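You operate a simulated robot arm through the tools that you are given. There is no shell and no other tool.

Carry out the task below with a simulated two-armed robot. There is one attempt and no reset: what you move stays moved.

TASK
Power the panel up: main isolator on, B3 on, RESET, then TEST.
Fine: B1 and B2 stay off.

The check looks at the end state, three seconds after you hand in, the way a careful person would. Anything else that was tipped, shoved, dropped, spilled or broken makes it a failure.

THE ROBOT
Two 6-joint arms with fingered hands on one trunk that stands fixed in place. Base frame: the origin is at the foot of the trunk, x ahead of it, y to its left, z up. Lengths are in mm, angles in rad, forces in N, time in s.
The left shoulder is at [20, 157, 829], the right one opposite. With the tool pointing down near the work surface each hand reaches from about 320 to 360 mm from the base axis, measured 20 degrees to its own side. Payload 4.1 kg a hand.
Tool frame (each hand has its own): the origin (TCP) lies between the finger pads and is the grasp point; the fingertips stand 33 mm ahead of it; z points along the fingers, y is the line along which they close. Largest opening 112 mm; the body of the gripper starts 39 mm behind the TCP. The gripper is a hand of 4 fingers: y runs from the thumb to the fingers, the wrist lies at [-16, -118, -200] in the tool frame, and closing takes about 1.5 s.
Orientation is told as [roll, pitch, yaw] about the base's x, y, z axes, in that order, counted from this pose: with the fingers straight down and the wrist toward the robot, the tool's x, y and z point along [0, 1, 0], [1, 0, 0] and [0, 0, -1] of the base frame.

THE INTERFACE
- The arms move only by the tool jog_arm. It takes "left_steps", "right_steps" or both (then of equal length, played together; a hand with none holds still); each is a list of rows, each a list of 7 numbers: the shift along the tool's x, y, z in units of 30 mm (1.0 is 30 mm), then the turn, a rotation vector about the tool's x, y, z in units of 8 degrees (1.0 is 8 degrees), then the closure in counts, from 0 (fully open) to 255 (shut). In form: [[x, y, z, wx, wy, wz, hand], ...]. A call has 1 to 20 rows; each row shifts and turns the commanded pose from where the row before left it, along the tool's axes as they then stand. A call with a number of a shift or a turn outside -1 to 1 is refused whole. A row lasts 0.2 s, in which the tool goes at most 50 mm and 0.15 rad; a call with a longer step from one row to the next is refused whole, and so is a gripper value outside its range. Where a pose cannot be reached the arm comes as near as it can. A force on the tool above 40 N (or 10 N above the force at the start of the call, whichever is more), or a blocked arm, ends the call early, and 0.2 s more pass. The fingers move at their own pace (about 72 mm/s each) and stop on an object; they squeeze with about 31 N. The grip force told is the motor's: it shows also when the fingers shut on nothing. Time passes only in rows, and 0.2 s behind the last, so rows that do not move let the fingers close. It gives the time, the measured TCP pose, the force on the tool (base axes), the opening and the grip force at its end, in the units of the frame above (readings bear some noise), with the torque about the TCP (base axes, N m) and any sound that the robot's microphone picked up.
- Cameras (640 x 400 px; columns grow to the right, rows downward): "scene" is now at [57.6, -20.2, 1470.2]; the picture's right is [-0.23, -0.97, 0.00], its down [-0.48, 0.11, -0.87] and it looks along [0.84, -0.20, -0.50] (base axes); focal length 214 px, centre (320, 200). "left" rides on the left gripper at [-66, -89, -130] in its tool frame; the picture's right is [-0.79, -0.29, 0.54], its down [0.55, -0.71, 0.44] and it looks along [0.26, 0.64, 0.72] (tool axes); focal length 247 px, centre (320, 200). "right" rides on the right gripper at [66, -89, -130] in its tool frame; the picture's right is [-0.79, 0.29, -0.54], its down [-0.55, -0.71, 0.44] and it looks along [-0.26, 0.64, 0.72] (tool axes); focal length 247 px, centre (320, 200). There is no depth. A picture from a camera that has moved, and an enlarged one, comes with that camera's place and axes in the base frame and with its lens.
- camera(camera): a new picture of that camera. It takes no simulated time.
- preshape(shape, hand): the hand has 4 fingers and takes this shape, open, in about a second: jaw (thumb against the fingers, like two jaws); tri (thumb and two fingers); tip (a fingertip pinch); poke (one finger out to press); point (the index stretched); flat (the hand flat); cup (the hand cupped); fist (a fist). The gripper value then closes the fingers along that shape, each until it touches; the sizes above hold for jaw. It gives what a move gives, with no picture.
- pan_tilt(pan, tilt): turns the head with the scene camera to pan (to the left, within 1.501 rad either way) and tilt (down, from -0.506 to 1.204), counted from straight ahead of the robot. It gives what a move gives.
- inspect(camera, box): a new picture of the part [left, top, right, bottom] of that camera's present view, enlarged. It takes no simulated time.
- sign_off(): hands the job in; it is judged then, once.

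Nothing tells you positions but the pictures and the camera data. Unless the task says otherwise, let go and move clear before handing in.

The tools are called after "Emit:" as name(argument=value, ...) on one line, values as JSON. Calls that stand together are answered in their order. jog_arm: Moves the arms, as the interface text tells. Its arguments: {"type":"object","properties":{"left_steps":{"type":"array"},"right_steps":{"type":"array"}},"required":[]} The other tools are called the same way: preshape (shape, hand) gives the hand a shape; pan_tilt (pan, tilt) turns the head that bears the scene camera; camera (camera) takes a picture; inspect (camera, box) takes an enlarged picture of a part of a camera's view; sign_off () hands the job in.

At the start:

```text
time: 0.0
left_tcp_pos: [315.1, 60.8, 1389.7]
left_ee_rot: [0.0, 0.0, -0.173]
left_force: [-0.6, -0.9, -0.2]
left_ft_torque: [-0.01, -0.01, 0.01]
left_finger_gap: 111.3
left_grasp_force: 0.0
left_shape: jaw
right_tcp_pos: [334.2, -204.1, 1389.3]
right_ee_rot: [0.001, -0.001, -0.174]
right_force: [0.6, 0.3, -0.4]
right_ft_torque: [0.0, 0.0, -0.01]
right_finger_gap: 111.5
right_grasp_force: 0.0
right_shape: jaw
head pan, tilt: [-0.23, 0.52]
```

scene: 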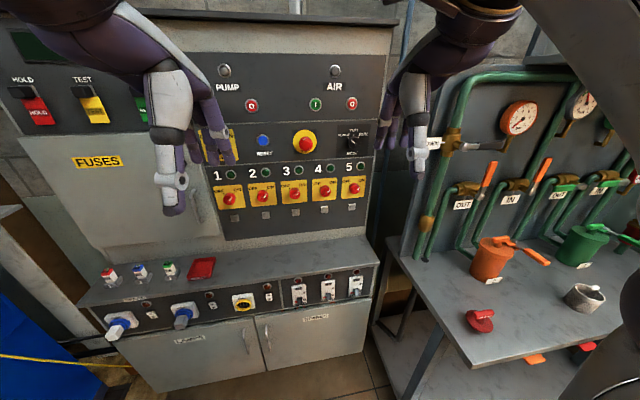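
right: 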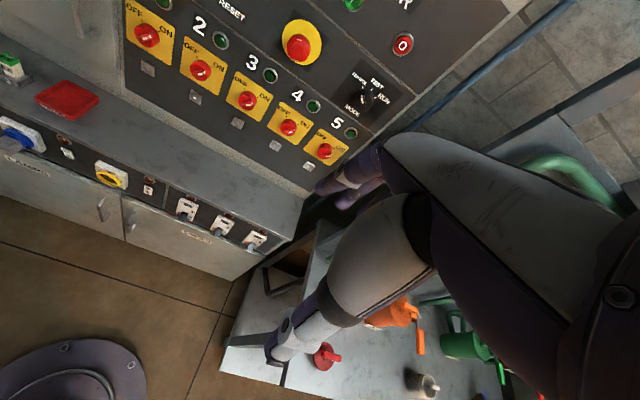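
left: 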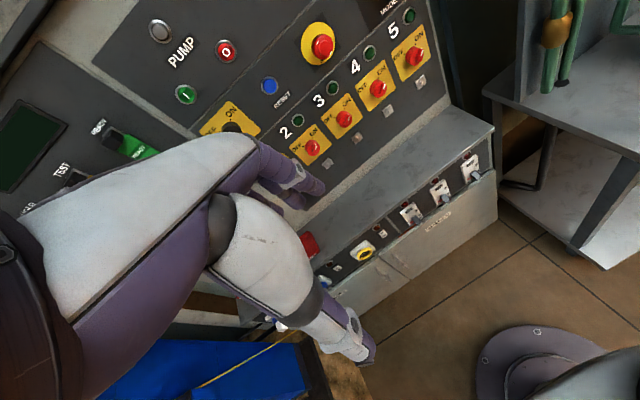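

I see a control panel ahead: rotary switches 1–5, a RESET button, an emergency stop, HOLD/TEST key-like tags at left, and breakers on the lower sill. I'll look closer before moving anything.

Emit:
inspect(camera="scene", box=[190, 50, 390, 220])

Emit:
inspect(camera="scene", box=[80, 230, 390, 360])

Emit:
inspect(camera="scene", box=[0, 20, 200, 200])

Emit:
inspect(camera="left", box=[180, 0, 500, 200])

Emit:
inspect(camera="right", box=[0, 0, 420, 260])

```text
2.35 times, centred on (290, 135) of scene
camera zoom: at [57.6, -20.2, 1470.2], right [-0.23, -0.97, 0.0], down [-0.48, 0.11, -0.87], along [0.84, -0.2, -0.5], focal length 505 px, centre (391, 353)
```

zoom: 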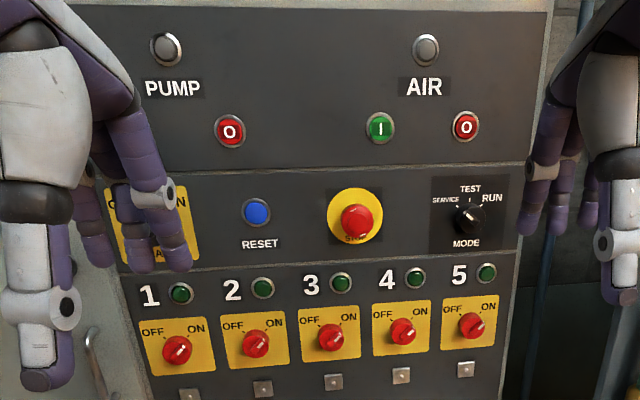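

```text
2.06 times, centred on (235, 295) of scene
camera zoom: at [57.6, -20.2, 1470.2], right [-0.23, -0.97, 0.0], down [-0.48, 0.11, -0.87], along [0.84, -0.2, -0.5], focal length 443 px, centre (496, 4)
```

zoom: 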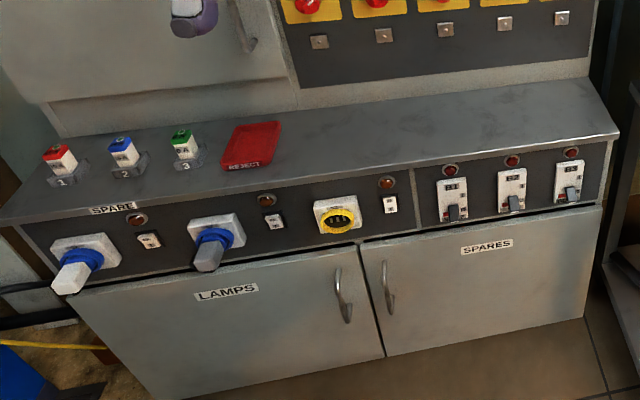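

```text
2.22 times, centred on (100, 110) of scene
camera zoom: at [57.6, -20.2, 1470.2], right [-0.23, -0.97, 0.0], down [-0.48, 0.11, -0.87], along [0.84, -0.2, -0.5], focal length 477 px, centre (809, 400)
```

zoom: 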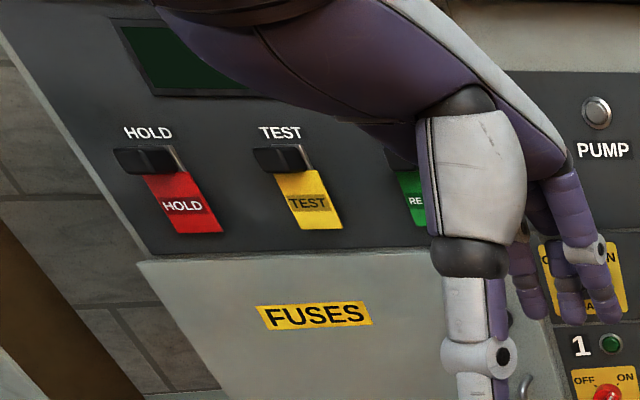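

```text
2.00 times, centred on (340, 100) of left
camera zoom: at [217.5, 10.2, 1519.6], right [-0.42, -0.73, -0.54], down [-0.6, 0.67, -0.44], along [0.68, 0.14, -0.72], focal length 494 px, centre (280, 400)
```

zoom: 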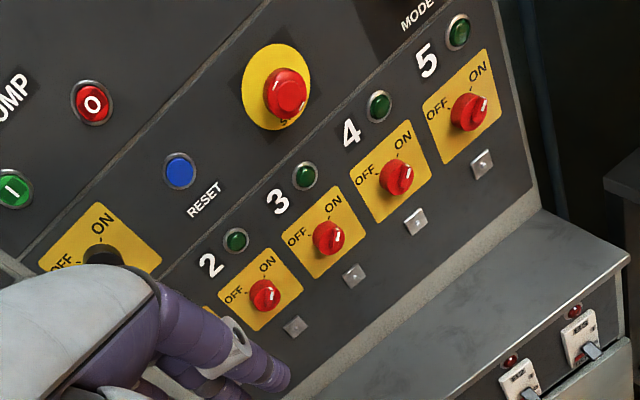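

```text
1.52 times, centred on (210, 130) of right
camera zoom: at [258.5, -124.2, 1519.1], right [0.15, -0.83, 0.54], down [-0.8, -0.42, -0.44], along [0.59, -0.36, -0.72], focal length 376 px, centre (488, 307)
```

zoom: 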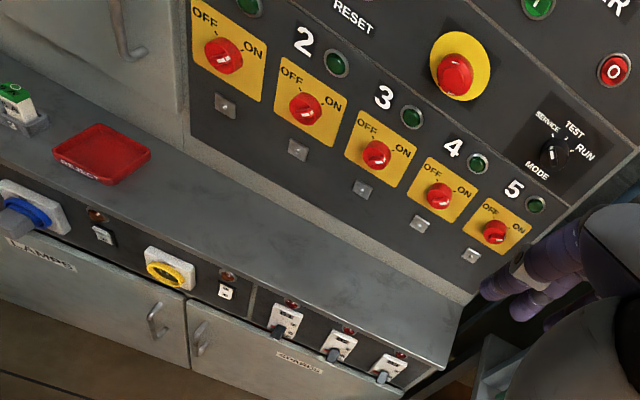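

The knobs 1–5, the breakers on the lower sill and the left panel's TEST key need reading before I decide what is B3 and TEST. I'll zoom in on the labels.

Emit:
inspect(camera="scene", box=[280, 260, 380, 322])

Emit:
inspect(camera="right", box=[150, 170, 290, 257])

Emit:
inspect(camera="left", box=[180, 80, 270, 140])

Emit:
inspect(camera="right", box=[330, 60, 410, 120])

Emit:
inspect(camera="left", box=[0, 80, 180, 220])

Emit:
inspect(camera="left", box=[330, 140, 500, 260])

Emit:
inspect(camera="scene", box=[100, 280, 280, 345])

```text
6.40 times, centred on (330, 291) of scene
camera zoom: at [57.6, -20.2, 1470.2], right [-0.23, -0.97, 0.0], down [-0.48, 0.11, -0.87], along [0.84, -0.2, -0.5], focal length 1373 px, centre (256, -382)
```

zoom: 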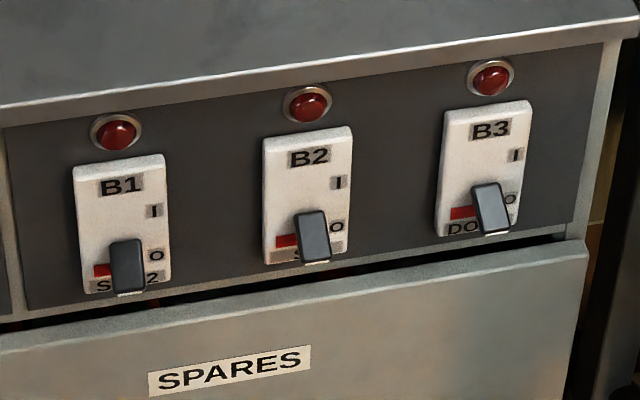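

```text
4.57 times, centred on (220, 214) of right
camera zoom: at [258.5, -124.2, 1519.1], right [0.15, -0.83, 0.54], down [-0.8, -0.42, -0.44], along [0.59, -0.36, -0.72], focal length 1129 px, centre (777, 138)
```

zoom: 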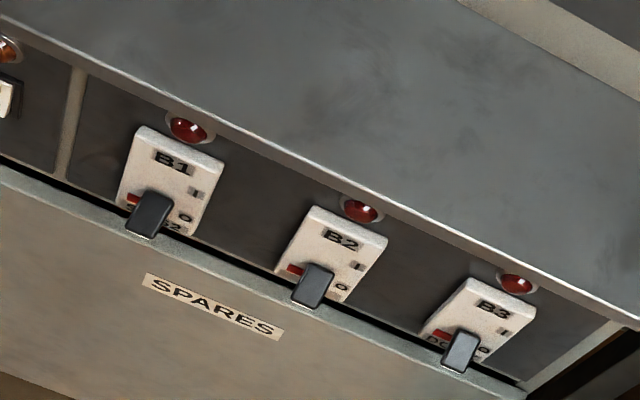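

```text
6.67 times, centred on (225, 110) of left
camera zoom: at [217.5, 10.2, 1519.6], right [-0.42, -0.73, -0.54], down [-0.6, 0.67, -0.44], along [0.68, 0.14, -0.72], focal length 1646 px, centre (953, 800)
```

zoom: 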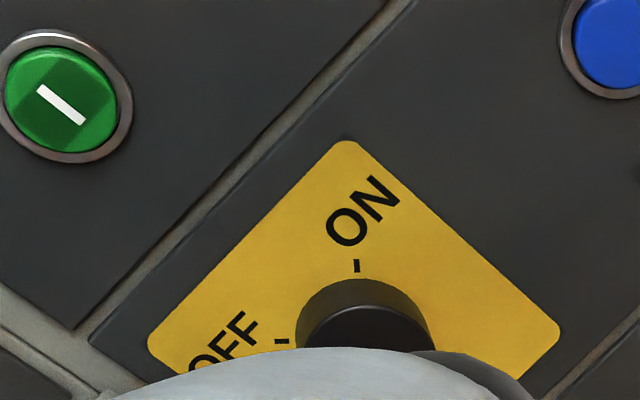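

```text
6.67 times, centred on (370, 90) of right
camera zoom: at [258.5, -124.2, 1519.1], right [0.15, -0.83, 0.54], down [-0.8, -0.42, -0.44], along [0.59, -0.36, -0.72], focal length 1646 px, centre (-13, 933)
```

zoom: 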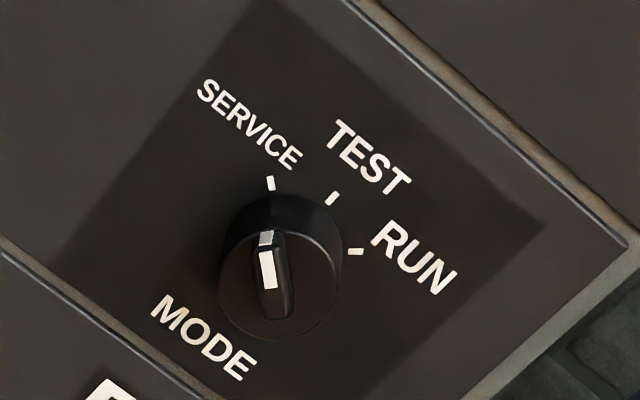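

```text
2.86 times, centred on (90, 150) of left
camera zoom: at [217.5, 10.2, 1519.6], right [-0.42, -0.73, -0.54], down [-0.6, 0.67, -0.44], along [0.68, 0.14, -0.72], focal length 706 px, centre (977, 343)
```

zoom: 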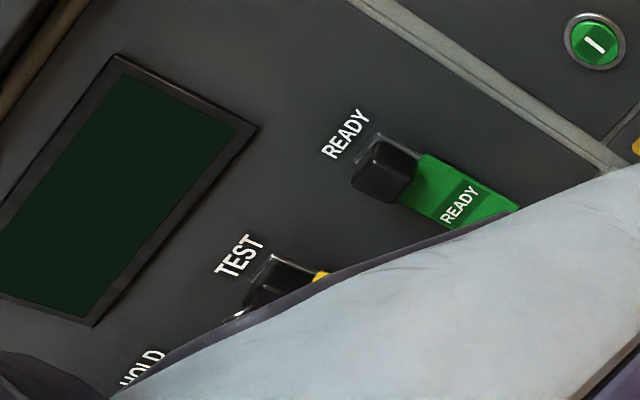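

```text
3.33 times, centred on (415, 200) of left
camera zoom: at [217.5, 10.2, 1519.6], right [-0.42, -0.73, -0.54], down [-0.6, 0.67, -0.44], along [0.68, 0.14, -0.72], focal length 823 px, centre (3, 200)
```

zoom: 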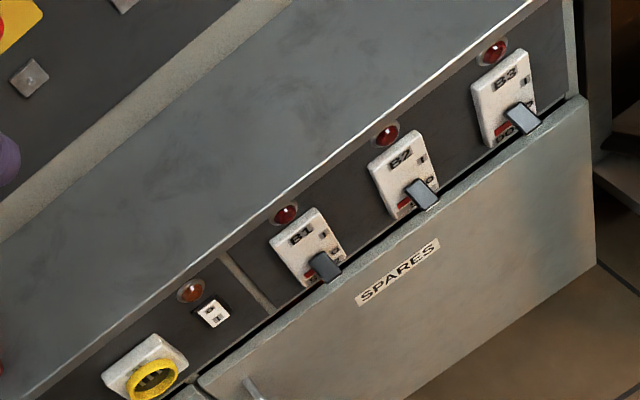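

```text
3.56 times, centred on (190, 312) of scene
camera zoom: at [57.6, -20.2, 1470.2], right [-0.23, -0.97, 0.0], down [-0.48, 0.11, -0.87], along [0.84, -0.2, -0.5], focal length 763 px, centre (782, -200)
```

zoom: 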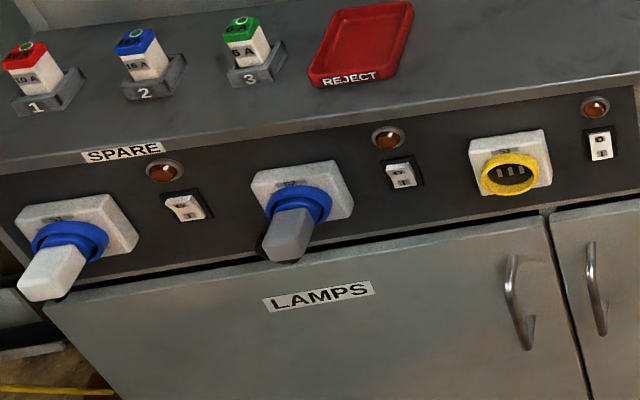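

B3 is the right-hand breaker on the lower sill (lever down at O). The main isolator is the big yellow plate behind my left hand, and MODE seems to be at SERVICE. I'll shift the left hand aside to uncover the isolator and read the TEST hooks.

Emit:
jog_arm(left_steps=[[1, 0, 0, 0, 0, 0, 0], [1, 0, 0, 0, 0, 0, 0], [1, 0, 0, 0, 0, 0, 0], [1, 0, 0, 0, 0, 0, 0], [1, 0, 0, 0, 0, 0, 0], [1, 0, 0, 0, 0, 0, 0], [1, 0, 0, 0, 0, 0, 0], [1, 0, 0, 0, 0, 0, 0]])

Emit:
camera(camera="scene")

Emit:
camera(camera="left")

```text
time: 1.8
left_tcp_pos: [357.9, 295.3, 1388.5]
left_ee_rot: [0.001, 0.0, -0.176]
left_force: [-0.6, -0.3, 0.2]
left_ft_torque: [0.02, 0.0, 0.0]
left_finger_gap: 111.8
left_grasp_force: 0.1
left_shape: jaw
right_tcp_pos: [333.8, -204.7, 1389.3]
right_ee_rot: [0.001, 0.0, -0.173]
right_force: [-0.2, -0.6, -1.0]
right_ft_torque: [0.03, -0.06, 0.01]
right_finger_gap: 111.8
right_grasp_force: 0.1
right_shape: jaw
head pan, tilt: [-0.23, 0.52]
```

```text
taken
```

scene: 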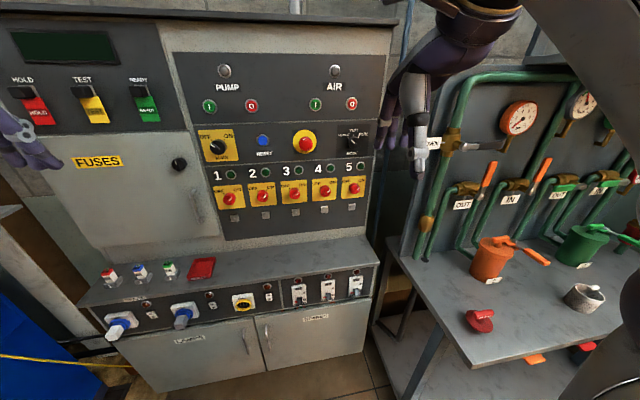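

```text
taken
camera left: at [258.9, 245.8, 1518.9], right [-0.42, -0.73, -0.54], down [-0.6, 0.67, -0.43], along [0.68, 0.14, -0.72], focal length 247 px, centre (320, 200)
```

left: 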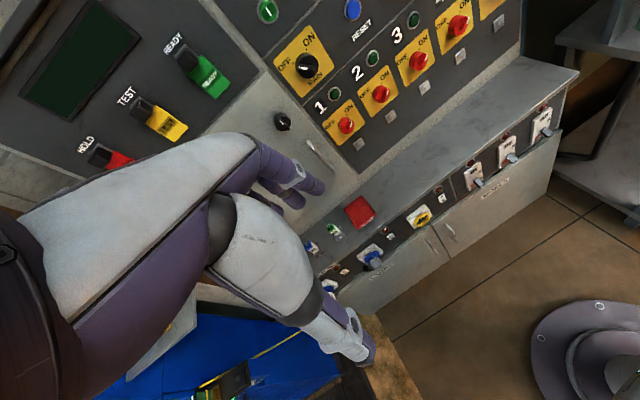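

Emit:
inspect(camera="scene", box=[190, 60, 390, 185])

Emit:
inspect(camera="scene", box=[190, 115, 285, 175])

Emit:
inspect(camera="scene", box=[330, 115, 385, 150])

Emit:
inspect(camera="left", box=[80, 20, 240, 170])

Emit:
inspect(camera="left", box=[250, 0, 400, 110])

```text
3.20 times, centred on (290, 122) of scene
camera zoom: at [57.5, -20.4, 1470.2], right [-0.23, -0.97, 0.0], down [-0.48, 0.11, -0.87], along [0.84, -0.2, -0.5], focal length 686 px, centre (416, 448)
```

zoom: 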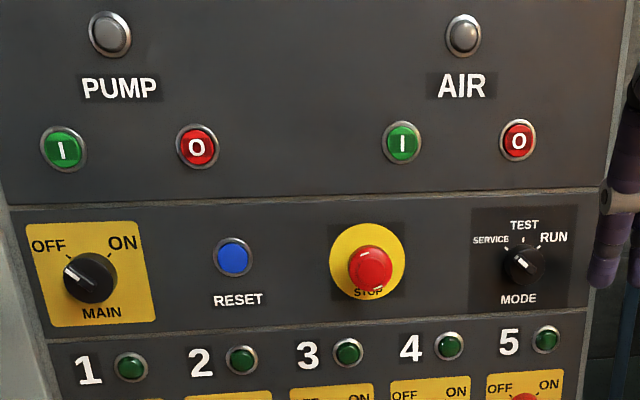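

```text
6.67 times, centred on (238, 145) of scene
camera zoom: at [57.5, -20.4, 1470.2], right [-0.23, -0.97, 0.0], down [-0.48, 0.11, -0.87], along [0.84, -0.2, -0.5], focal length 1430 px, centre (870, 567)
```

zoom: 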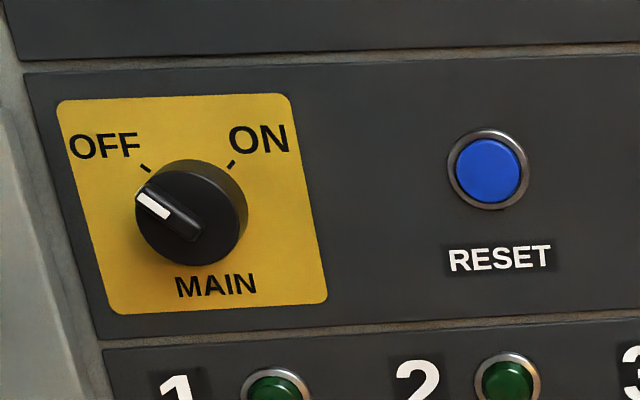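

```text
11.43 times, centred on (358, 132) of scene
camera zoom: at [57.5, -20.4, 1470.2], right [-0.23, -0.97, 0.0], down [-0.48, 0.11, -0.87], along [0.84, -0.2, -0.5], focal length 2451 px, centre (-109, 971)
```

zoom: 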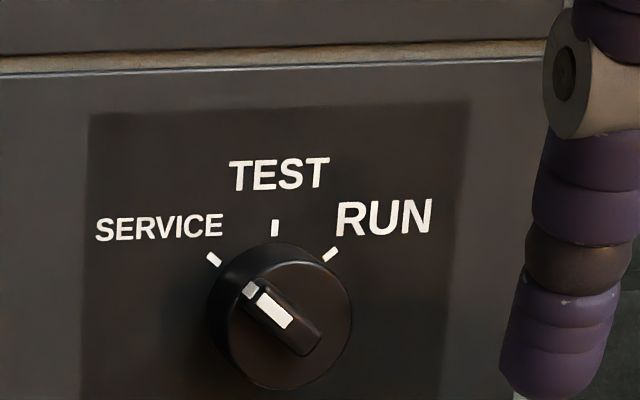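

```text
2.67 times, centred on (160, 95) of left
camera zoom: at [258.9, 245.8, 1518.9], right [-0.42, -0.73, -0.54], down [-0.6, 0.67, -0.43], along [0.68, 0.14, -0.72], focal length 659 px, centre (747, 480)
```

zoom: 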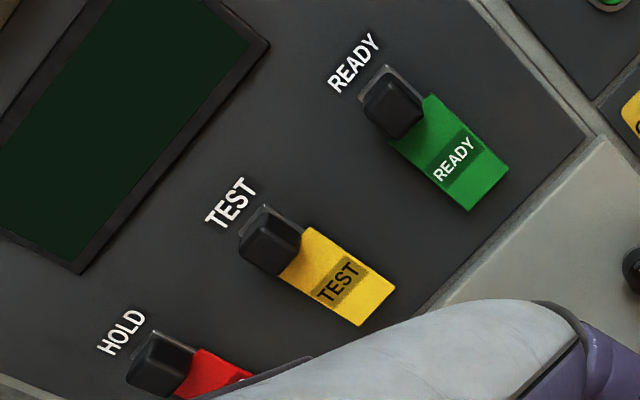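

```text
3.64 times, centred on (325, 55) of left
camera zoom: at [258.9, 245.8, 1518.9], right [-0.42, -0.73, -0.54], down [-0.6, 0.67, -0.43], along [0.68, 0.14, -0.72], focal length 898 px, centre (302, 727)
```

zoom: 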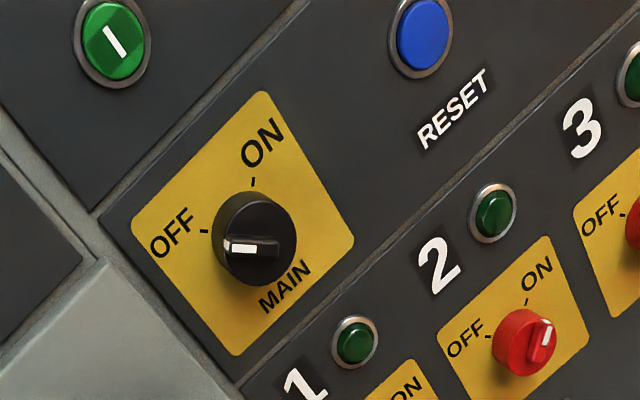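

The isolator (MAIN) points to OFF and needs 90° clockwise; MODE points to SERVICE and TEST is 45° clockwise. I put MAIN at about (820, 147, 1266), RESET at (827, 0, 1281), MODE at (797, -316, 1262) and B3 at (621, -315, 648). Next I bring both hands forward and turn the left to point at the panel.

Emit:
jog_arm(left_steps=[[0, 1, 0, 0, 0, -0.62, 0], [0, 1, 0, 0, 0, -0.62, 0], [0, 1, 0, 0, 0, 0, 0], [0, 1, 0, 0, 0, 0, 0], [0, 0, 0, -0.9375, 0, 0, 0], [0, 0, 0, -0.9375, 0, 0, 0], [0, 0, 0, -0.9375, 0, 0, 0], [0, 0, 0, -0.9375, 0, 0, 0], [0, 0, 0, -0.9375, 0, 0, 0], [0, 0, 0, -0.9375, 0, 0, 0], [0, 0, 0, -0.9375, 0, 0, 0], [0, 0, 0, -0.9375, 0, 0, 0], [0, 0, 0, -0.9375, 0, 0, 0], [0, 0, 0, -0.9375, 0, 0, 0], [0, 0, 0, -0.9375, 0, 0, 0], [0, 0, 0, -0.9375, 0, 0, 0]])

Emit:
camera(camera="scene")

Emit:
camera(camera="left")

```text
time: 5.2
left_tcp_pos: [589.2, 323.3, 1604.2]
left_ee_rot: [0.062, -1.395, -0.052]
left_force: [0.2, -0.7, 0.0]
left_ft_torque: [0.03, 0.04, 0.0]
left_finger_gap: 111.9
left_grasp_force: 0.0
left_shape: jaw
left hand out of reach, approached as far as the arm can: row 2, 3, 4, 5, 6, 7, 8, 9, 10, 11, 12, 13, 14, 15, 16
right_tcp_pos: [333.7, -205.7, 1389.1]
right_ee_rot: [0.0, 0.001, -0.172]
right_force: [-0.3, 0.1, 0.1]
right_ft_torque: [-0.02, -0.03, 0.02]
right_finger_gap: 111.9
right_grasp_force: 0.0
right_shape: jaw
head pan, tilt: [-0.23, 0.52]
```

```text
taken
```

scene: 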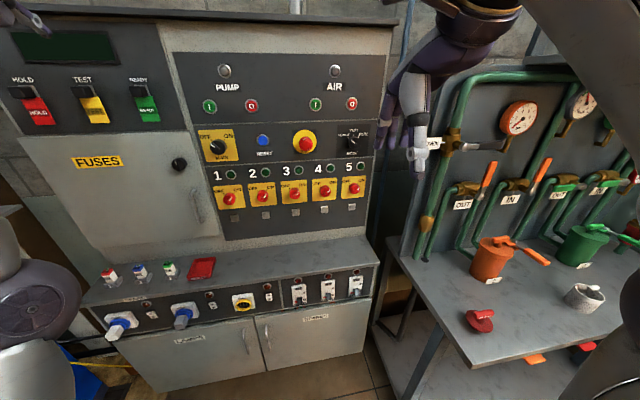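

```text
taken
camera left: at [447.2, 256.2, 1537.7], right [0.49, -0.78, -0.39], down [0.3, 0.56, -0.77], along [0.82, 0.26, 0.51], focal length 247 px, centre (320, 200)
```

left: 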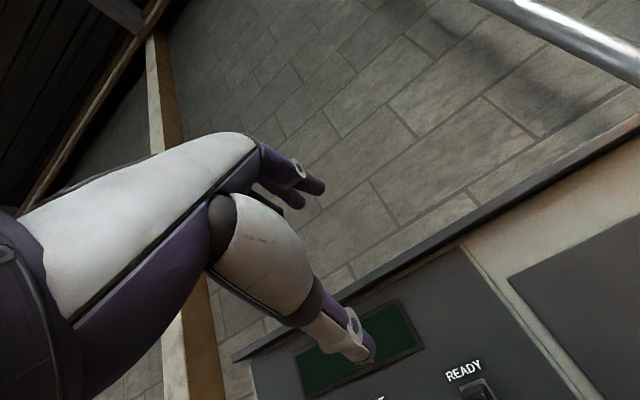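

The left arm ran to the edge of its reach high up (now at z 1604, away from everything). I'll bring it down to regain reach and see how it tracks.

Emit:
jog_arm(left_steps=[[0, -1, 0, 0, 0, 0, 0], [0, -1, 0, 0, 0, 0, 0], [0, -1, 0, 0, 0, 0, 0], [0, -1, 0, 0, 0, 0, 0]])

```text
time: 6.2
left_tcp_pos: [628.2, 347.5, 1569.6]
left_ee_rot: [0.064, -1.391, -0.054]
left_force: [0.0, 0.8, 0.7]
left_ft_torque: [0.0, 0.06, 0.04]
left_finger_gap: 111.8
left_grasp_force: 0.1
left_shape: jaw
left hand out of reach, approached as far as the arm can: row 1, 2, 3, 4
right_tcp_pos: [334.5, -204.5, 1390.3]
right_ee_rot: [0.001, -0.001, -0.172]
right_force: [-0.7, 0.3, -0.9]
right_ft_torque: [0.02, -0.02, -0.03]
right_finger_gap: 111.8
right_grasp_force: 0.1
right_shape: jaw
head pan, tilt: [-0.23, 0.52]
```

Emit:
jog_arm(left_steps=[[0, -1, 0, 0, 0, 0, 0], [0, -1, 0, 0, 0, 0, 0], [0, -1, 0, 0, 0, 0, 0], [0, -1, 0, 0, 0, 0, 0], [0, -1, 0, 0, 0, 0, 0], [0, -1, 0, 0, 0, 0, 0]])

Emit:
camera(camera="scene")

```text
time: 7.6
left_tcp_pos: [689.4, 390.8, 1497.2]
left_ee_rot: [0.062, -1.392, -0.05]
left_force: [-0.6, 0.3, 0.6]
left_ft_torque: [-0.02, 0.0, -0.02]
left_finger_gap: 111.7
left_grasp_force: 0.0
left_shape: jaw
left hand out of reach, approached as far as the arm can: row 1, 2, 3, 4, 5, 6
right_tcp_pos: [333.0, -204.9, 1389.0]
right_ee_rot: [-0.001, 0.001, -0.173]
right_force: [-0.2, 0.0, -0.2]
right_ft_torque: [0.02, -0.06, 0.0]
right_finger_gap: 112.0
right_grasp_force: 0.1
right_shape: jaw
head pan, tilt: [-0.23, 0.52]
```

```text
taken
```

scene: 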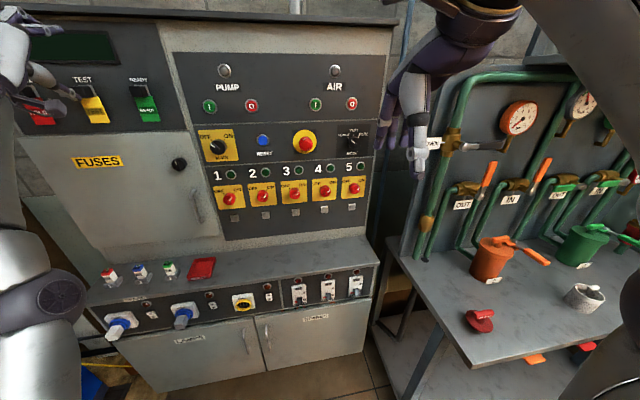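

Emit:
jog_arm(left_steps=[[-1, 0, 0, 0, 0, 0, 0], [-1, 0, 0, 0, 0, 0, 0], [-1, 0, 0, 0, 0, 0, 0]])

```text
time: 8.4
left_tcp_pos: [704.9, 305.3, 1510.8]
left_ee_rot: [0.059, -1.391, -0.045]
left_force: [-0.7, 0.7, -1.2]
left_ft_torque: [0.0, 0.02, -0.01]
left_finger_gap: 111.8
left_grasp_force: 0.1
left_shape: jaw
left hand out of reach, approached as far as the arm can: row 1, 2, 3
right_tcp_pos: [334.3, -203.8, 1389.9]
right_ee_rot: [0.0, 0.0, -0.173]
right_force: [-1.2, 0.5, -0.7]
right_ft_torque: [-0.02, -0.04, 0.01]
right_finger_gap: 111.6
right_grasp_force: 0.0
right_shape: jaw
head pan, tilt: [-0.23, 0.52]
```

Emit:
jog_arm(left_steps=[[-1, -1, 0, 0, 0, 0, 0], [-1, -1, 0, 0, 0, 0, 0], [-1, -1, 0, 0, 0, 0, 0], [0, -1, 0, 0, 0, 0, 0]])

Emit:
camera(camera="scene")

```text
time: 9.4
left_tcp_pos: [763.6, 225.3, 1456.1]
left_ee_rot: [0.062, -1.391, -0.051]
left_force: [-0.5, -0.3, 0.0]
left_ft_torque: [0.01, 0.0, 0.01]
left_finger_gap: 111.9
left_grasp_force: 0.0
left_shape: jaw
left hand out of reach, approached as far as the arm can: row 1, 2, 3, 4
right_tcp_pos: [334.8, -205.6, 1389.7]
right_ee_rot: [0.0, -0.001, -0.174]
right_force: [-1.3, -0.1, 0.2]
right_ft_torque: [0.02, -0.04, 0.01]
right_finger_gap: 111.6
right_grasp_force: 0.2
right_shape: jaw
head pan, tilt: [-0.23, 0.52]
```

```text
taken
```

scene: 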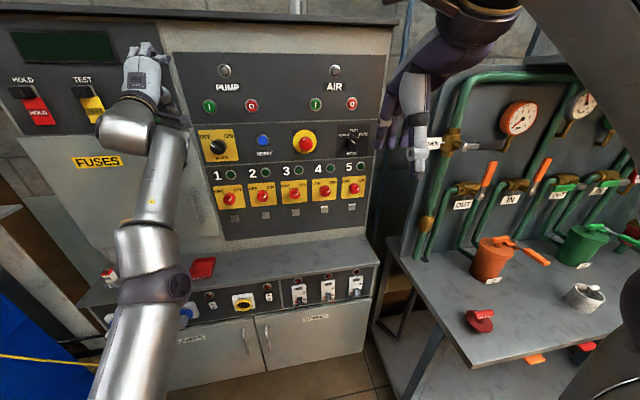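

The left arm is stretched nearly straight and its tips are about 45 mm from the panel. One still row will show whether it is chasing a far-off command or holding.

Emit:
jog_arm(left_steps=[[0, 0, 0, 0, 0, 0, 0]])

Emit:
camera(camera="left")

```text
time: 9.8
left_tcp_pos: [763.0, 224.9, 1457.3]
left_ee_rot: [0.062, -1.39, -0.052]
left_force: [0.5, 0.6, -0.2]
left_ft_torque: [0.0, -0.01, -0.02]
left_finger_gap: 112.0
left_grasp_force: 0.1
left_shape: jaw
right_tcp_pos: [332.9, -205.4, 1389.4]
right_ee_rot: [0.0, 0.0, -0.174]
right_force: [0.1, -0.7, -0.2]
right_ft_torque: [0.01, 0.01, -0.01]
right_finger_gap: 111.9
right_grasp_force: 0.2
right_shape: jaw
head pan, tilt: [-0.23, 0.52]
```

```text
taken
camera left: at [621.9, 158.3, 1391.4], right [0.49, -0.78, -0.39], down [0.3, 0.56, -0.77], along [0.82, 0.26, 0.51], focal length 247 px, centre (320, 200)
```

left: 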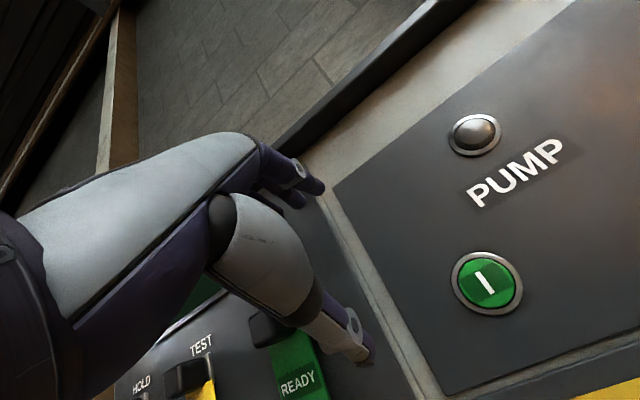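

Emit:
jog_arm(left_steps=[[0, -0.5, -1, 0, 0, 0, 0], [0, -0.5, -1, 0, 0, 0, 0]])

```text
time: 10.4
left_tcp_pos: [748.3, 228.9, 1477.0]
left_ee_rot: [0.057, -1.393, -0.046]
left_force: [0.0, -1.5, 0.8]
left_ft_torque: [0.02, 0.02, 0.01]
left_finger_gap: 111.8
left_grasp_force: 0.0
left_shape: jaw
left hand out of reach, approached as far as the arm can: row 1, 2
right_tcp_pos: [335.0, -204.7, 1389.2]
right_ee_rot: [0.0, 0.0, -0.174]
right_force: [-0.2, -0.8, -0.4]
right_ft_torque: [-0.03, 0.02, -0.03]
right_finger_gap: 112.0
right_grasp_force: 0.0
right_shape: jaw
head pan, tilt: [-0.23, 0.52]
```

Emit:
jog_arm(left_steps=[[0, 0, 0, -1, 0, 0, 0], [0, 0, 0, -1, 0, 0, 0]])

Emit:
jog_arm(left_steps=[[0, -1, -1, 0, 0, 0, 0], [0, -1, -1, 0, 0, 0, 0]])

```text
time: 11.0
left_tcp_pos: [752.0, 223.1, 1482.0]
left_ee_rot: [0.958, -1.514, -0.997]
left_force: [-0.3, 0.1, 0.9]
left_ft_torque: [0.06, 0.0, -0.02]
left_finger_gap: 112.0
left_grasp_force: 0.1
left_shape: jaw
left hand out of reach, approached as far as the arm can: row 1, 2
right_tcp_pos: [334.7, -205.1, 1389.8]
right_ee_rot: [0.0, 0.001, -0.174]
right_force: [0.9, 0.0, 0.2]
right_ft_torque: [-0.01, -0.03, -0.02]
right_finger_gap: 111.7
right_grasp_force: 0.0
right_shape: jaw
head pan, tilt: [-0.23, 0.52]
```

```text
time: 11.6
left_tcp_pos: [754.4, 222.8, 1482.8]
left_ee_rot: [0.931, -1.514, -0.967]
left_force: [-0.5, 0.2, 0.6]
left_ft_torque: [0.03, -0.02, -0.04]
left_finger_gap: 111.8
left_grasp_force: 0.0
left_shape: jaw
left hand out of reach, approached as far as the arm can: row 1, 2
right_tcp_pos: [333.8, -204.9, 1389.7]
right_ee_rot: [-0.001, 0.0, -0.173]
right_force: [-0.4, -0.2, 1.3]
right_ft_torque: [0.03, -0.01, -0.04]
right_finger_gap: 111.7
right_grasp_force: 0.0
right_shape: jaw
head pan, tilt: [-0.23, 0.52]
```

Purely inward commands are blocked: the elbow is at its straight singularity. I'll back the hand up and away from the panel so the elbow folds again, the way it came.

Emit:
jog_arm(left_steps=[[0, 0, -1, 0, 0, 0, 0], [0, 0, -1, 0, 0, 0, 0], [0, 0, -1, 0, 0, 0, 0], [0, 0, -1, 0, 0, 0, 0], [0, 0, -1, 0, 0, 0, 0], [0, 0, -1, 0, 0, 0, 0]])

Emit:
camera(camera="scene")

```text
time: 13.0
left_tcp_pos: [674.7, 244.6, 1565.8]
left_ee_rot: [0.917, -1.515, -0.955]
left_force: [0.9, 1.1, -1.1]
left_ft_torque: [0.03, 0.0, 0.03]
left_finger_gap: 112.1
left_grasp_force: 0.0
left_shape: jaw
left hand out of reach, approached as far as the arm can: row 1, 2, 3, 4, 5, 6
right_tcp_pos: [334.5, -206.0, 1390.3]
right_ee_rot: [0.001, -0.001, -0.171]
right_force: [-0.3, 0.2, 0.3]
right_ft_torque: [-0.01, 0.04, 0.01]
right_finger_gap: 111.6
right_grasp_force: 0.0
right_shape: jaw
head pan, tilt: [-0.23, 0.52]
```

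```text
taken
```

scene: 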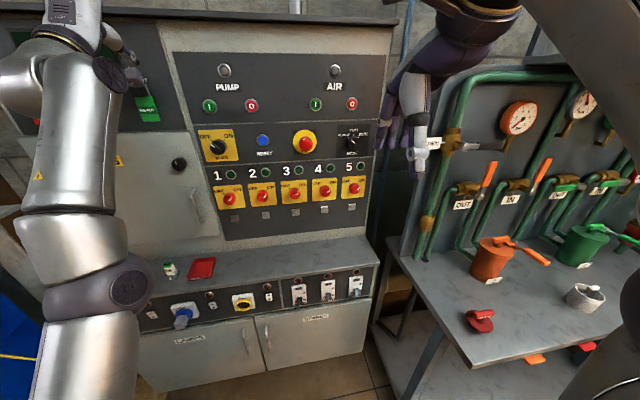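

Emit:
jog_arm(left_steps=[[0, -0.93, 0.55, 1, 0, 0, 0], [0, -0.93, 0.55, 1, 0, 0, 0], [0, -0.93, 0.55, 1, 0, 0, 0]])

Emit:
jog_arm(left_steps=[[0, -1, 0, 0, 0, 0, 0]])

```text
time: 13.8
left_tcp_pos: [707.6, 249.0, 1474.9]
left_ee_rot: [0.102, -1.113, -0.129]
left_force: [0.3, -0.5, 0.6]
left_ft_torque: [0.02, -0.01, -0.03]
left_finger_gap: 112.0
left_grasp_force: 0.1
left_shape: jaw
right_tcp_pos: [334.2, -204.4, 1389.2]
right_ee_rot: [0.0, 0.0, -0.173]
right_force: [0.8, -0.1, 0.8]
right_ft_torque: [0.01, -0.01, -0.02]
right_finger_gap: 111.5
right_grasp_force: 0.1
right_shape: jaw
head pan, tilt: [-0.23, 0.52]
```

```text
time: 14.2
left_tcp_pos: [709.0, 250.9, 1466.1]
left_ee_rot: [0.104, -1.117, -0.131]
left_force: [0.2, 0.0, 0.1]
left_ft_torque: [0.0, -0.04, -0.02]
left_finger_gap: 111.9
left_grasp_force: 0.1
left_shape: jaw
left hand out of reach, approached as far as the arm can: row 1
right_tcp_pos: [334.7, -206.6, 1390.2]
right_ee_rot: [0.001, -0.001, -0.172]
right_force: [0.8, -0.8, 0.5]
right_ft_torque: [0.03, 0.02, 0.01]
right_finger_gap: 111.4
right_grasp_force: 0.2
right_shape: jaw
head pan, tilt: [-0.23, 0.52]
```

Rotating about the wrist works, moving inward does not. I'll test the right arm, still in its starting pose, by lowering it straight down a little to learn how this arm folds.

Emit:
jog_arm(right_steps=[[0, 0, 1, 0, 0, 0, 0], [0, 0, 1, 0, 0, 0, 0], [0, 0, 1, 0, 0, 0, 0], [0, 0, 1, 0, 0, 0, 0]])

```text
time: 15.2
left_tcp_pos: [710.3, 251.1, 1465.2]
left_ee_rot: [0.101, -1.115, -0.13]
left_force: [-0.8, 0.6, 0.0]
left_ft_torque: [0.0, 0.01, -0.03]
left_finger_gap: 112.1
left_grasp_force: 0.1
left_shape: jaw
right_tcp_pos: [334.2, -205.2, 1269.8]
right_ee_rot: [0.001, 0.001, -0.173]
right_force: [-0.1, 0.4, -0.5]
right_ft_torque: [-0.04, -0.01, -0.01]
right_finger_gap: 111.7
right_grasp_force: 0.1
right_shape: jaw
head pan, tilt: [-0.23, 0.52]
```

The right arm lowers exactly, so folding works from the starting posture. For the left I'll rotate about the wrist back to fingers-down and retrace.

Emit:
jog_arm(left_steps=[[0, -0.93, 0.55, 1, 0, 0, 0], [0, -0.93, 0.55, 1, 0, 0, 0], [0, -0.93, 0.55, 1, 0, 0, 0], [0, -0.93, 0.55, 1, 0, 0, 0], [0, -0.93, 0.55, 1, 0, 0, 0], [0, -0.93, 0.55, 1, 0, 0, 0], [0, -0.93, 0.55, 1, 0, 0, 0], [0, -0.93, 0.55, 1, 0, 0, 0]])

Emit:
jog_arm(left_steps=[[0, -1, 0, 0, 0, 0, 0], [0, -1, 0, 0, 0, 0, 0], [0, -1, 0, 0, 0, 0, 0]])

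```text
time: 17.0
left_tcp_pos: [610.9, 263.4, 1240.5]
left_ee_rot: [0.044, 0.001, -0.038]
left_force: [0.3, 0.7, 0.2]
left_ft_torque: [0.02, -0.04, -0.05]
left_finger_gap: 112.0
left_grasp_force: 0.1
left_shape: jaw
right_tcp_pos: [334.4, -204.6, 1270.1]
right_ee_rot: [0.0, 0.001, -0.172]
right_force: [0.4, 0.3, 0.0]
right_ft_torque: [-0.01, -0.04, -0.02]
right_finger_gap: 111.7
right_grasp_force: 0.1
right_shape: jaw
head pan, tilt: [-0.23, 0.52]
```

```text
time: 17.8
left_tcp_pos: [557.7, 274.8, 1279.9]
left_ee_rot: [0.043, 0.001, -0.041]
left_force: [-0.6, 0.4, 0.0]
left_ft_torque: [0.04, 0.04, 0.02]
left_finger_gap: 112.0
left_grasp_force: 0.0
left_shape: jaw
left hand out of reach, approached as far as the arm can: row 1, 2, 3
right_tcp_pos: [335.2, -205.2, 1270.0]
right_ee_rot: [0.002, -0.001, -0.173]
right_force: [0.1, -0.2, -0.4]
right_ft_torque: [0.02, 0.05, -0.03]
right_finger_gap: 111.5
right_grasp_force: 0.2
right_shape: jaw
head pan, tilt: [-0.23, 0.52]
```

Emit:
jog_arm(left_steps=[[-0.02, -0.05, 0.08, 0, 0, 0, 0], [-0.02, -0.05, 0.08, 0, 0, 0, 0], [-0.02, -0.05, 0.08, 0, 0, 0, 0], [-0.03, -0.1, 0.16, 0, 0, 0, 0], [-0.03, -0.1, 0.16, 0, 0, 0, 0], [-0.05, -0.2, 0.3, 0, 0, 0, 0]])

```text
time: 19.2
left_tcp_pos: [565.0, 275.4, 1285.1]
left_ee_rot: [0.053, 0.0, -0.033]
left_force: [-0.2, -0.6, -0.9]
left_ft_torque: [0.01, 0.0, -0.01]
left_finger_gap: 111.9
left_grasp_force: 0.1
left_shape: jaw
left hand out of reach, approached as far as the arm can: row 1, 2, 3, 4, 5, 6
right_tcp_pos: [333.6, -205.2, 1269.7]
right_ee_rot: [0.001, -0.001, -0.174]
right_force: [0.4, -0.9, -0.1]
right_ft_torque: [0.01, 0.05, -0.01]
right_finger_gap: 111.6
right_grasp_force: 0.0
right_shape: jaw
head pan, tilt: [-0.23, 0.52]
```

Emit:
jog_arm(left_steps=[[0, -0.88, -0.45, 0, 0, 0, 0], [0, -0.9, -0.43, 0, 0, 0, 0], [0, -0.9, -0.4, 0, 0, 0, 0]])

Emit:
jog_arm(left_steps=[[0, 0.88, 0.6, 0, 0, 0, 0], [0, 0.88, 0.62, 0, 0, 0, 0], [0, 0.88, 0.65, 0, 0, 0, 0]])

```text
time: 20.0
left_tcp_pos: [489.1, 278.0, 1329.8]
left_ee_rot: [0.044, 0.002, -0.038]
left_force: [-0.6, 0.4, -0.2]
left_ft_torque: [0.02, 0.05, 0.01]
left_finger_gap: 111.9
left_grasp_force: 0.1
left_shape: jaw
left hand out of reach, approached as far as the arm can: row 1, 2, 3
right_tcp_pos: [333.8, -204.9, 1270.0]
right_ee_rot: [-0.001, 0.0, -0.173]
right_force: [0.5, 0.6, -0.6]
right_ft_torque: [-0.01, 0.03, 0.01]
right_finger_gap: 112.2
right_grasp_force: 0.1
right_shape: jaw
head pan, tilt: [-0.23, 0.52]
```

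```text
time: 20.8
left_tcp_pos: [567.6, 276.7, 1274.4]
left_ee_rot: [0.045, -0.002, -0.039]
left_force: [-0.5, -0.4, -0.4]
left_ft_torque: [-0.02, 0.01, 0.01]
left_finger_gap: 112.0
left_grasp_force: 0.0
left_shape: jaw
right_tcp_pos: [332.6, -203.9, 1270.5]
right_ee_rot: [0.0, 0.0, -0.173]
right_force: [0.3, 0.7, -1.0]
right_ft_torque: [0.0, 0.0, -0.02]
right_finger_gap: 111.5
right_grasp_force: 0.0
right_shape: jaw
head pan, tilt: [-0.23, 0.52]
```

That direction folds it: no reach warning and it moved exactly. Continuing downward, now with more drop.

Emit:
jog_arm(left_steps=[[0, 0.5, 0.9, 0, 0, 0, 0], [0, 0.3, 1, 0, 0, 0, 0], [0, 0, 1, 0, 0, 0, 0], [0, -0.5, 1, 0, 0, 0, 0], [0, -0.5, 1, 0, 0, 0, 0], [0, -0.5, 1, 0, 0, 0, 0]])

```text
time: 22.2
left_tcp_pos: [638.6, 302.4, 1206.1]
left_ee_rot: [0.054, 0.0, -0.03]
left_force: [1.2, -0.8, -0.3]
left_ft_torque: [0.04, 0.04, 0.05]
left_finger_gap: 112.1
left_grasp_force: 0.1
left_shape: jaw
left hand out of reach, approached as far as the arm can: row 1, 2, 3, 4, 5, 6
right_tcp_pos: [333.8, -205.2, 1270.1]
right_ee_rot: [0.0, -0.001, -0.173]
right_force: [0.3, -0.3, -0.9]
right_ft_torque: [0.02, 0.02, 0.01]
right_finger_gap: 111.7
right_grasp_force: 0.0
right_shape: jaw
head pan, tilt: [-0.23, 0.52]
```

Emit:
camera(camera="scene")

Emit:
pan_tilt(pan=0.6, tilt=0.9)

Emit:
camera(camera="scene")

Emit:
camera(camera="right")

```text
taken
```

scene: 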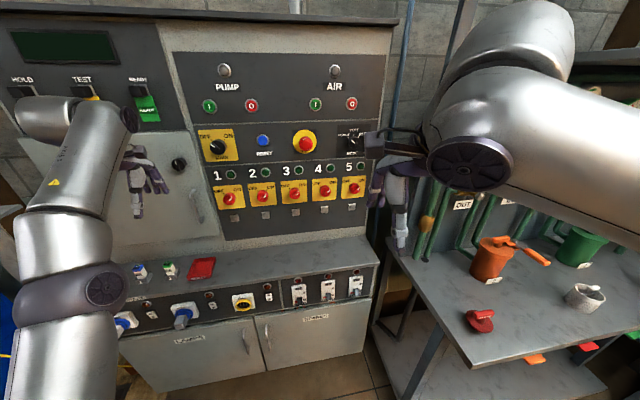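

```text
time: 23.4
left_tcp_pos: [638.0, 301.4, 1205.5]
left_ee_rot: [0.052, 0.0, -0.029]
left_force: [0.0, 0.1, 0.2]
left_ft_torque: [-0.02, 0.0, 0.03]
left_finger_gap: 111.7
left_grasp_force: 0.2
left_shape: jaw
right_tcp_pos: [333.0, -204.2, 1269.9]
right_ee_rot: [-0.001, 0.0, -0.173]
right_force: [0.2, -0.5, 0.1]
right_ft_torque: [-0.03, -0.02, -0.02]
right_finger_gap: 111.6
right_grasp_force: 0.0
right_shape: jaw
head pan, tilt: [0.6, 0.901]
```

```text
taken
```

scene: 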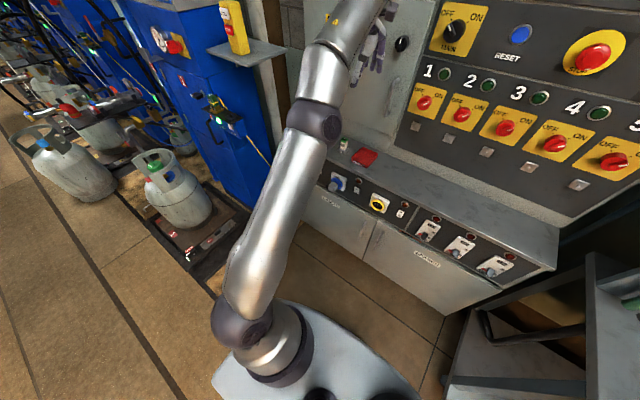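

```text
taken
camera right: at [258.0, -124.0, 1399.4], right [0.15, -0.83, 0.54], down [-0.8, -0.42, -0.44], along [0.59, -0.36, -0.72], focal length 247 px, centre (320, 200)
```

right: 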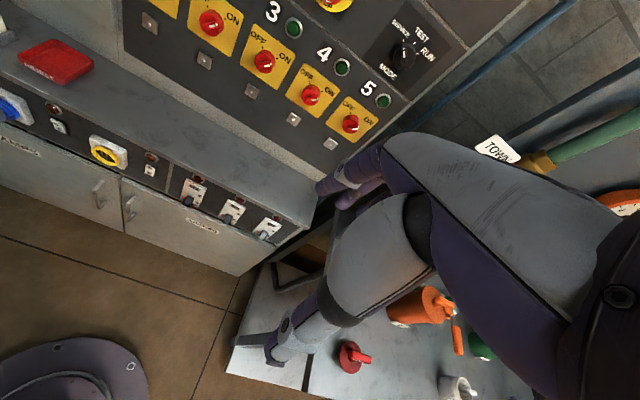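

The left arm is dead straight (elbow singular), which explains the sticking. A rotation about the wrist should start the elbow bending, so I'll combine that with a slight inward pull, out in the open by the FUSES door.

Emit:
jog_arm(left_steps=[[0, -0.93, 0.6, 0.9, 0, 0, 0], [0, -0.93, 0.6, 0.9, 0, 0, 0], [0, -0.93, 0.6, 0.9, 0, 0, 0], [0, -0.95, 0.65, 0.9, 0, 0, 0]])

```text
time: 24.4
left_tcp_pos: [482.2, 304.6, 1194.5]
left_ee_rot: [0.04, 0.559, -0.02]
left_force: [0.2, -0.5, -0.6]
left_ft_torque: [0.01, 0.01, 0.0]
left_finger_gap: 112.0
left_grasp_force: 0.0
left_shape: jaw
left hand out of reach, approached as far as the arm can: row 1, 2, 3
right_tcp_pos: [333.2, -203.9, 1270.2]
right_ee_rot: [0.0, -0.001, -0.174]
right_force: [-0.9, 0.3, -0.3]
right_ft_torque: [-0.03, -0.02, -0.01]
right_finger_gap: 111.8
right_grasp_force: 0.0
right_shape: jaw
head pan, tilt: [0.6, 0.901]
```

Emit:
jog_arm(left_steps=[[0, -0.1, 0.3, 0, 0, 0, 0], [0, -0.2, 0.6, 0, 0, 0, 0], [0, -0.26, 0.96, 0, 0, 0, 0]])

```text
time: 25.1
left_tcp_pos: [437.4, 307.3, 1158.2]
left_ee_rot: [0.039, 0.558, -0.022]
left_force: [0.9, 1.5, -0.4]
left_ft_torque: [0.0, 0.03, 0.01]
left_finger_gap: 112.0
left_grasp_force: 0.0
left_shape: jaw
right_tcp_pos: [334.4, -205.6, 1271.0]
right_ee_rot: [0.0, 0.001, -0.173]
right_force: [0.3, 0.6, 0.2]
right_ft_torque: [0.01, 0.03, 0.01]
right_finger_gap: 111.6
right_grasp_force: 0.0
right_shape: jaw
head pan, tilt: [0.6, 0.901]
```

The elbow has folded and tracking is exact again. Now I turn the left hand to point forward while keeping the arm bent.

Emit:
jog_arm(left_steps=[[0, 0.44, -0.26, -0.95, 0, 0, 0], [0, 0.44, -0.26, -0.95, 0, 0, 0], [0, 0.44, -0.26, -0.95, 0, 0, 0], [0, 0.44, -0.26, -0.95, 0, 0, 0], [0, 0.44, -0.26, -0.95, 0, 0, 0], [0, 0.44, -0.26, -0.95, 0, 0, 0], [0, 0.44, -0.26, -0.95, 0, 0, 0], [0, 0.44, -0.26, -0.95, 0, 0, 0]])

```text
time: 26.9
left_tcp_pos: [544.2, 301.8, 1206.6]
left_ee_rot: [0.036, -0.501, -0.062]
left_force: [-0.3, -1.0, 0.8]
left_ft_torque: [0.03, 0.02, 0.04]
left_finger_gap: 112.1
left_grasp_force: 0.1
left_shape: jaw
right_tcp_pos: [334.8, -204.2, 1271.0]
right_ee_rot: [-0.001, -0.001, -0.171]
right_force: [-0.1, 0.5, -0.3]
right_ft_torque: [0.04, 0.03, 0.02]
right_finger_gap: 111.6
right_grasp_force: 0.1
right_shape: jaw
head pan, tilt: [0.6, 0.901]
```

Emit:
jog_arm(left_steps=[[0, 0.2, -0.4, -0.95, 0, 0, 0], [0, 0.2, -0.4, -0.95, 0, 0, 0], [0, 0.2, -0.4, -0.95, 0, 0, 0], [0, 0.2, -0.4, -0.95, 0, 0, 0], [0, 0.2, -0.4, -0.95, 0, 0, 0], [0, 0.2, -0.4, -0.95, 0, 0, 0], [0, 0.2, -0.4, -0.95, 0, 0, 0], [0, 0.2, -0.4, -0.95, 0, 0, 0]])

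Emit:
pan_tilt(pan=-0.05, tilt=0.35)

Emit:
camera(camera="scene")

Emit:
camera(camera="left")

```text
time: 28.8
left_tcp_pos: [498.1, 164.8, 1397.5]
left_ee_rot: [-0.164, -1.349, 0.194]
left_force: [0.3, 0.6, 1.0]
left_ft_torque: [0.02, 0.01, 0.01]
left_finger_gap: 112.0
left_grasp_force: 0.1
left_shape: jaw
left hand out of reach, approached as far as the arm can: row 1, 2, 3, 4, 5, 6, 7, 8
right_tcp_pos: [333.4, -204.3, 1270.1]
right_ee_rot: [0.001, 0.001, -0.172]
right_force: [-0.7, 0.1, 0.2]
right_ft_torque: [-0.04, -0.01, 0.01]
right_finger_gap: 111.6
right_grasp_force: 0.1
right_shape: jaw
head pan, tilt: [0.6, 0.901]
```

```text
time: 29.8
left_tcp_pos: [500.8, 164.7, 1397.0]
left_ee_rot: [-0.159, -1.347, 0.188]
left_force: [0.1, -0.3, -0.5]
left_ft_torque: [0.01, -0.04, 0.01]
left_finger_gap: 112.0
left_grasp_force: 0.1
left_shape: jaw
right_tcp_pos: [333.7, -204.9, 1270.7]
right_ee_rot: [0.001, 0.001, -0.174]
right_force: [0.4, 0.1, 0.2]
right_ft_torque: [-0.01, 0.04, -0.02]
right_finger_gap: 111.6
right_grasp_force: 0.0
right_shape: jaw
head pan, tilt: [-0.051, 0.351]
```

```text
taken
```

scene: 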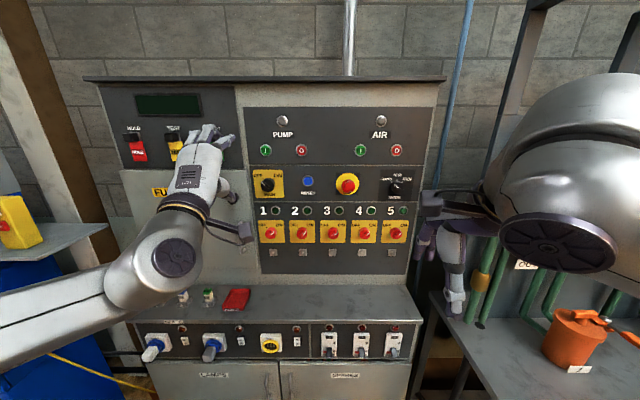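

```text
taken
camera left: at [357.0, 92.8, 1340.5], right [0.49, -0.79, -0.37], down [0.25, 0.53, -0.81], along [0.84, 0.3, 0.46], focal length 247 px, centre (320, 200)
```

left: 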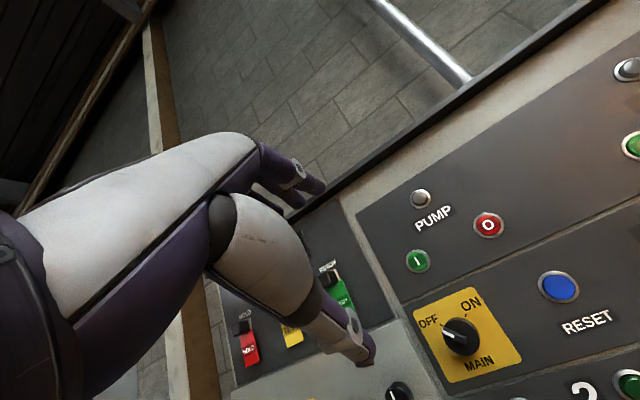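

Emit:
jog_arm(left_steps=[[0, 0, 1, 0, 0, 0, 0], [0, 0, 1, 0, 0, 0, 0], [0, 0, 1, 0, 0, 0, 0]])

```text
time: 30.6
left_tcp_pos: [575.8, 131.3, 1401.9]
left_ee_rot: [-0.153, -1.356, 0.17]
left_force: [-1.1, 0.3, 0.2]
left_ft_torque: [0.0, 0.01, 0.01]
left_finger_gap: 111.9
left_grasp_force: 0.1
left_shape: jaw
left hand out of reach, approached as far as the arm can: row 1, 2, 3
right_tcp_pos: [333.0, -204.4, 1270.2]
right_ee_rot: [-0.001, 0.0, -0.174]
right_force: [-0.3, -0.1, -0.2]
right_ft_torque: [-0.01, -0.01, 0.01]
right_finger_gap: 111.6
right_grasp_force: 0.1
right_shape: jaw
head pan, tilt: [-0.051, 0.351]
```

Emit:
jog_arm(left_steps=[[0.58, -0.68, 0.78, 0, 0, 0, 0], [0.58, -0.68, 0.78, 0, 0, 0, 0], [0.58, -0.68, 0.78, 0, 0, 0, 0], [0.58, -0.68, 0.78, 0, 0, 0, 0]])

```text
time: 31.6
left_tcp_pos: [624.5, 107.6, 1365.9]
left_ee_rot: [-0.173, -1.343, 0.209]
left_force: [-0.3, 0.5, 0.4]
left_ft_torque: [0.0, 0.05, -0.04]
left_finger_gap: 112.0
left_grasp_force: 0.1
left_shape: jaw
left hand out of reach, approached as far as the arm can: row 1, 2, 3, 4
right_tcp_pos: [333.1, -204.6, 1269.5]
right_ee_rot: [0.0, 0.0, -0.172]
right_force: [-0.1, 0.6, 0.5]
right_ft_torque: [-0.03, -0.03, -0.01]
right_finger_gap: 111.8
right_grasp_force: 0.1
right_shape: jaw
head pan, tilt: [-0.051, 0.351]
```

The sticking at pitch −1.35 looks like a wrist singularity. Fingers-forward should work if the hand is first rolled 90° (yawed while pointing down), so I return to fingers-down first.

Emit:
jog_arm(left_steps=[[0, -0.44, 0.26, 0.95, 0, 0, 0], [0, -0.44, 0.26, 0.95, 0, 0, 0], [0, -0.44, 0.26, 0.95, 0, 0, 0], [0, -0.44, 0.26, 0.95, 0, 0, 0], [0, -0.44, 0.26, 0.95, 0, 0, 0], [0, -0.44, 0.26, 0.95, 0, 0, 0], [0, -0.44, 0.26, 0.95, 0, 0, 0], [0, -0.44, 0.26, 0.95, 0, 0, 0]])

```text
time: 33.4
left_tcp_pos: [609.3, 102.7, 1249.8]
left_ee_rot: [-0.029, -0.303, 0.023]
left_force: [0.9, 0.8, 0.0]
left_ft_torque: [-0.03, -0.02, 0.0]
left_finger_gap: 112.0
left_grasp_force: 0.0
left_shape: jaw
right_tcp_pos: [333.8, -204.6, 1270.4]
right_ee_rot: [0.0, 0.0, -0.172]
right_force: [0.0, 0.2, -0.1]
right_ft_torque: [-0.01, -0.05, -0.03]
right_finger_gap: 111.8
right_grasp_force: 0.0
right_shape: jaw
head pan, tilt: [-0.051, 0.351]
```

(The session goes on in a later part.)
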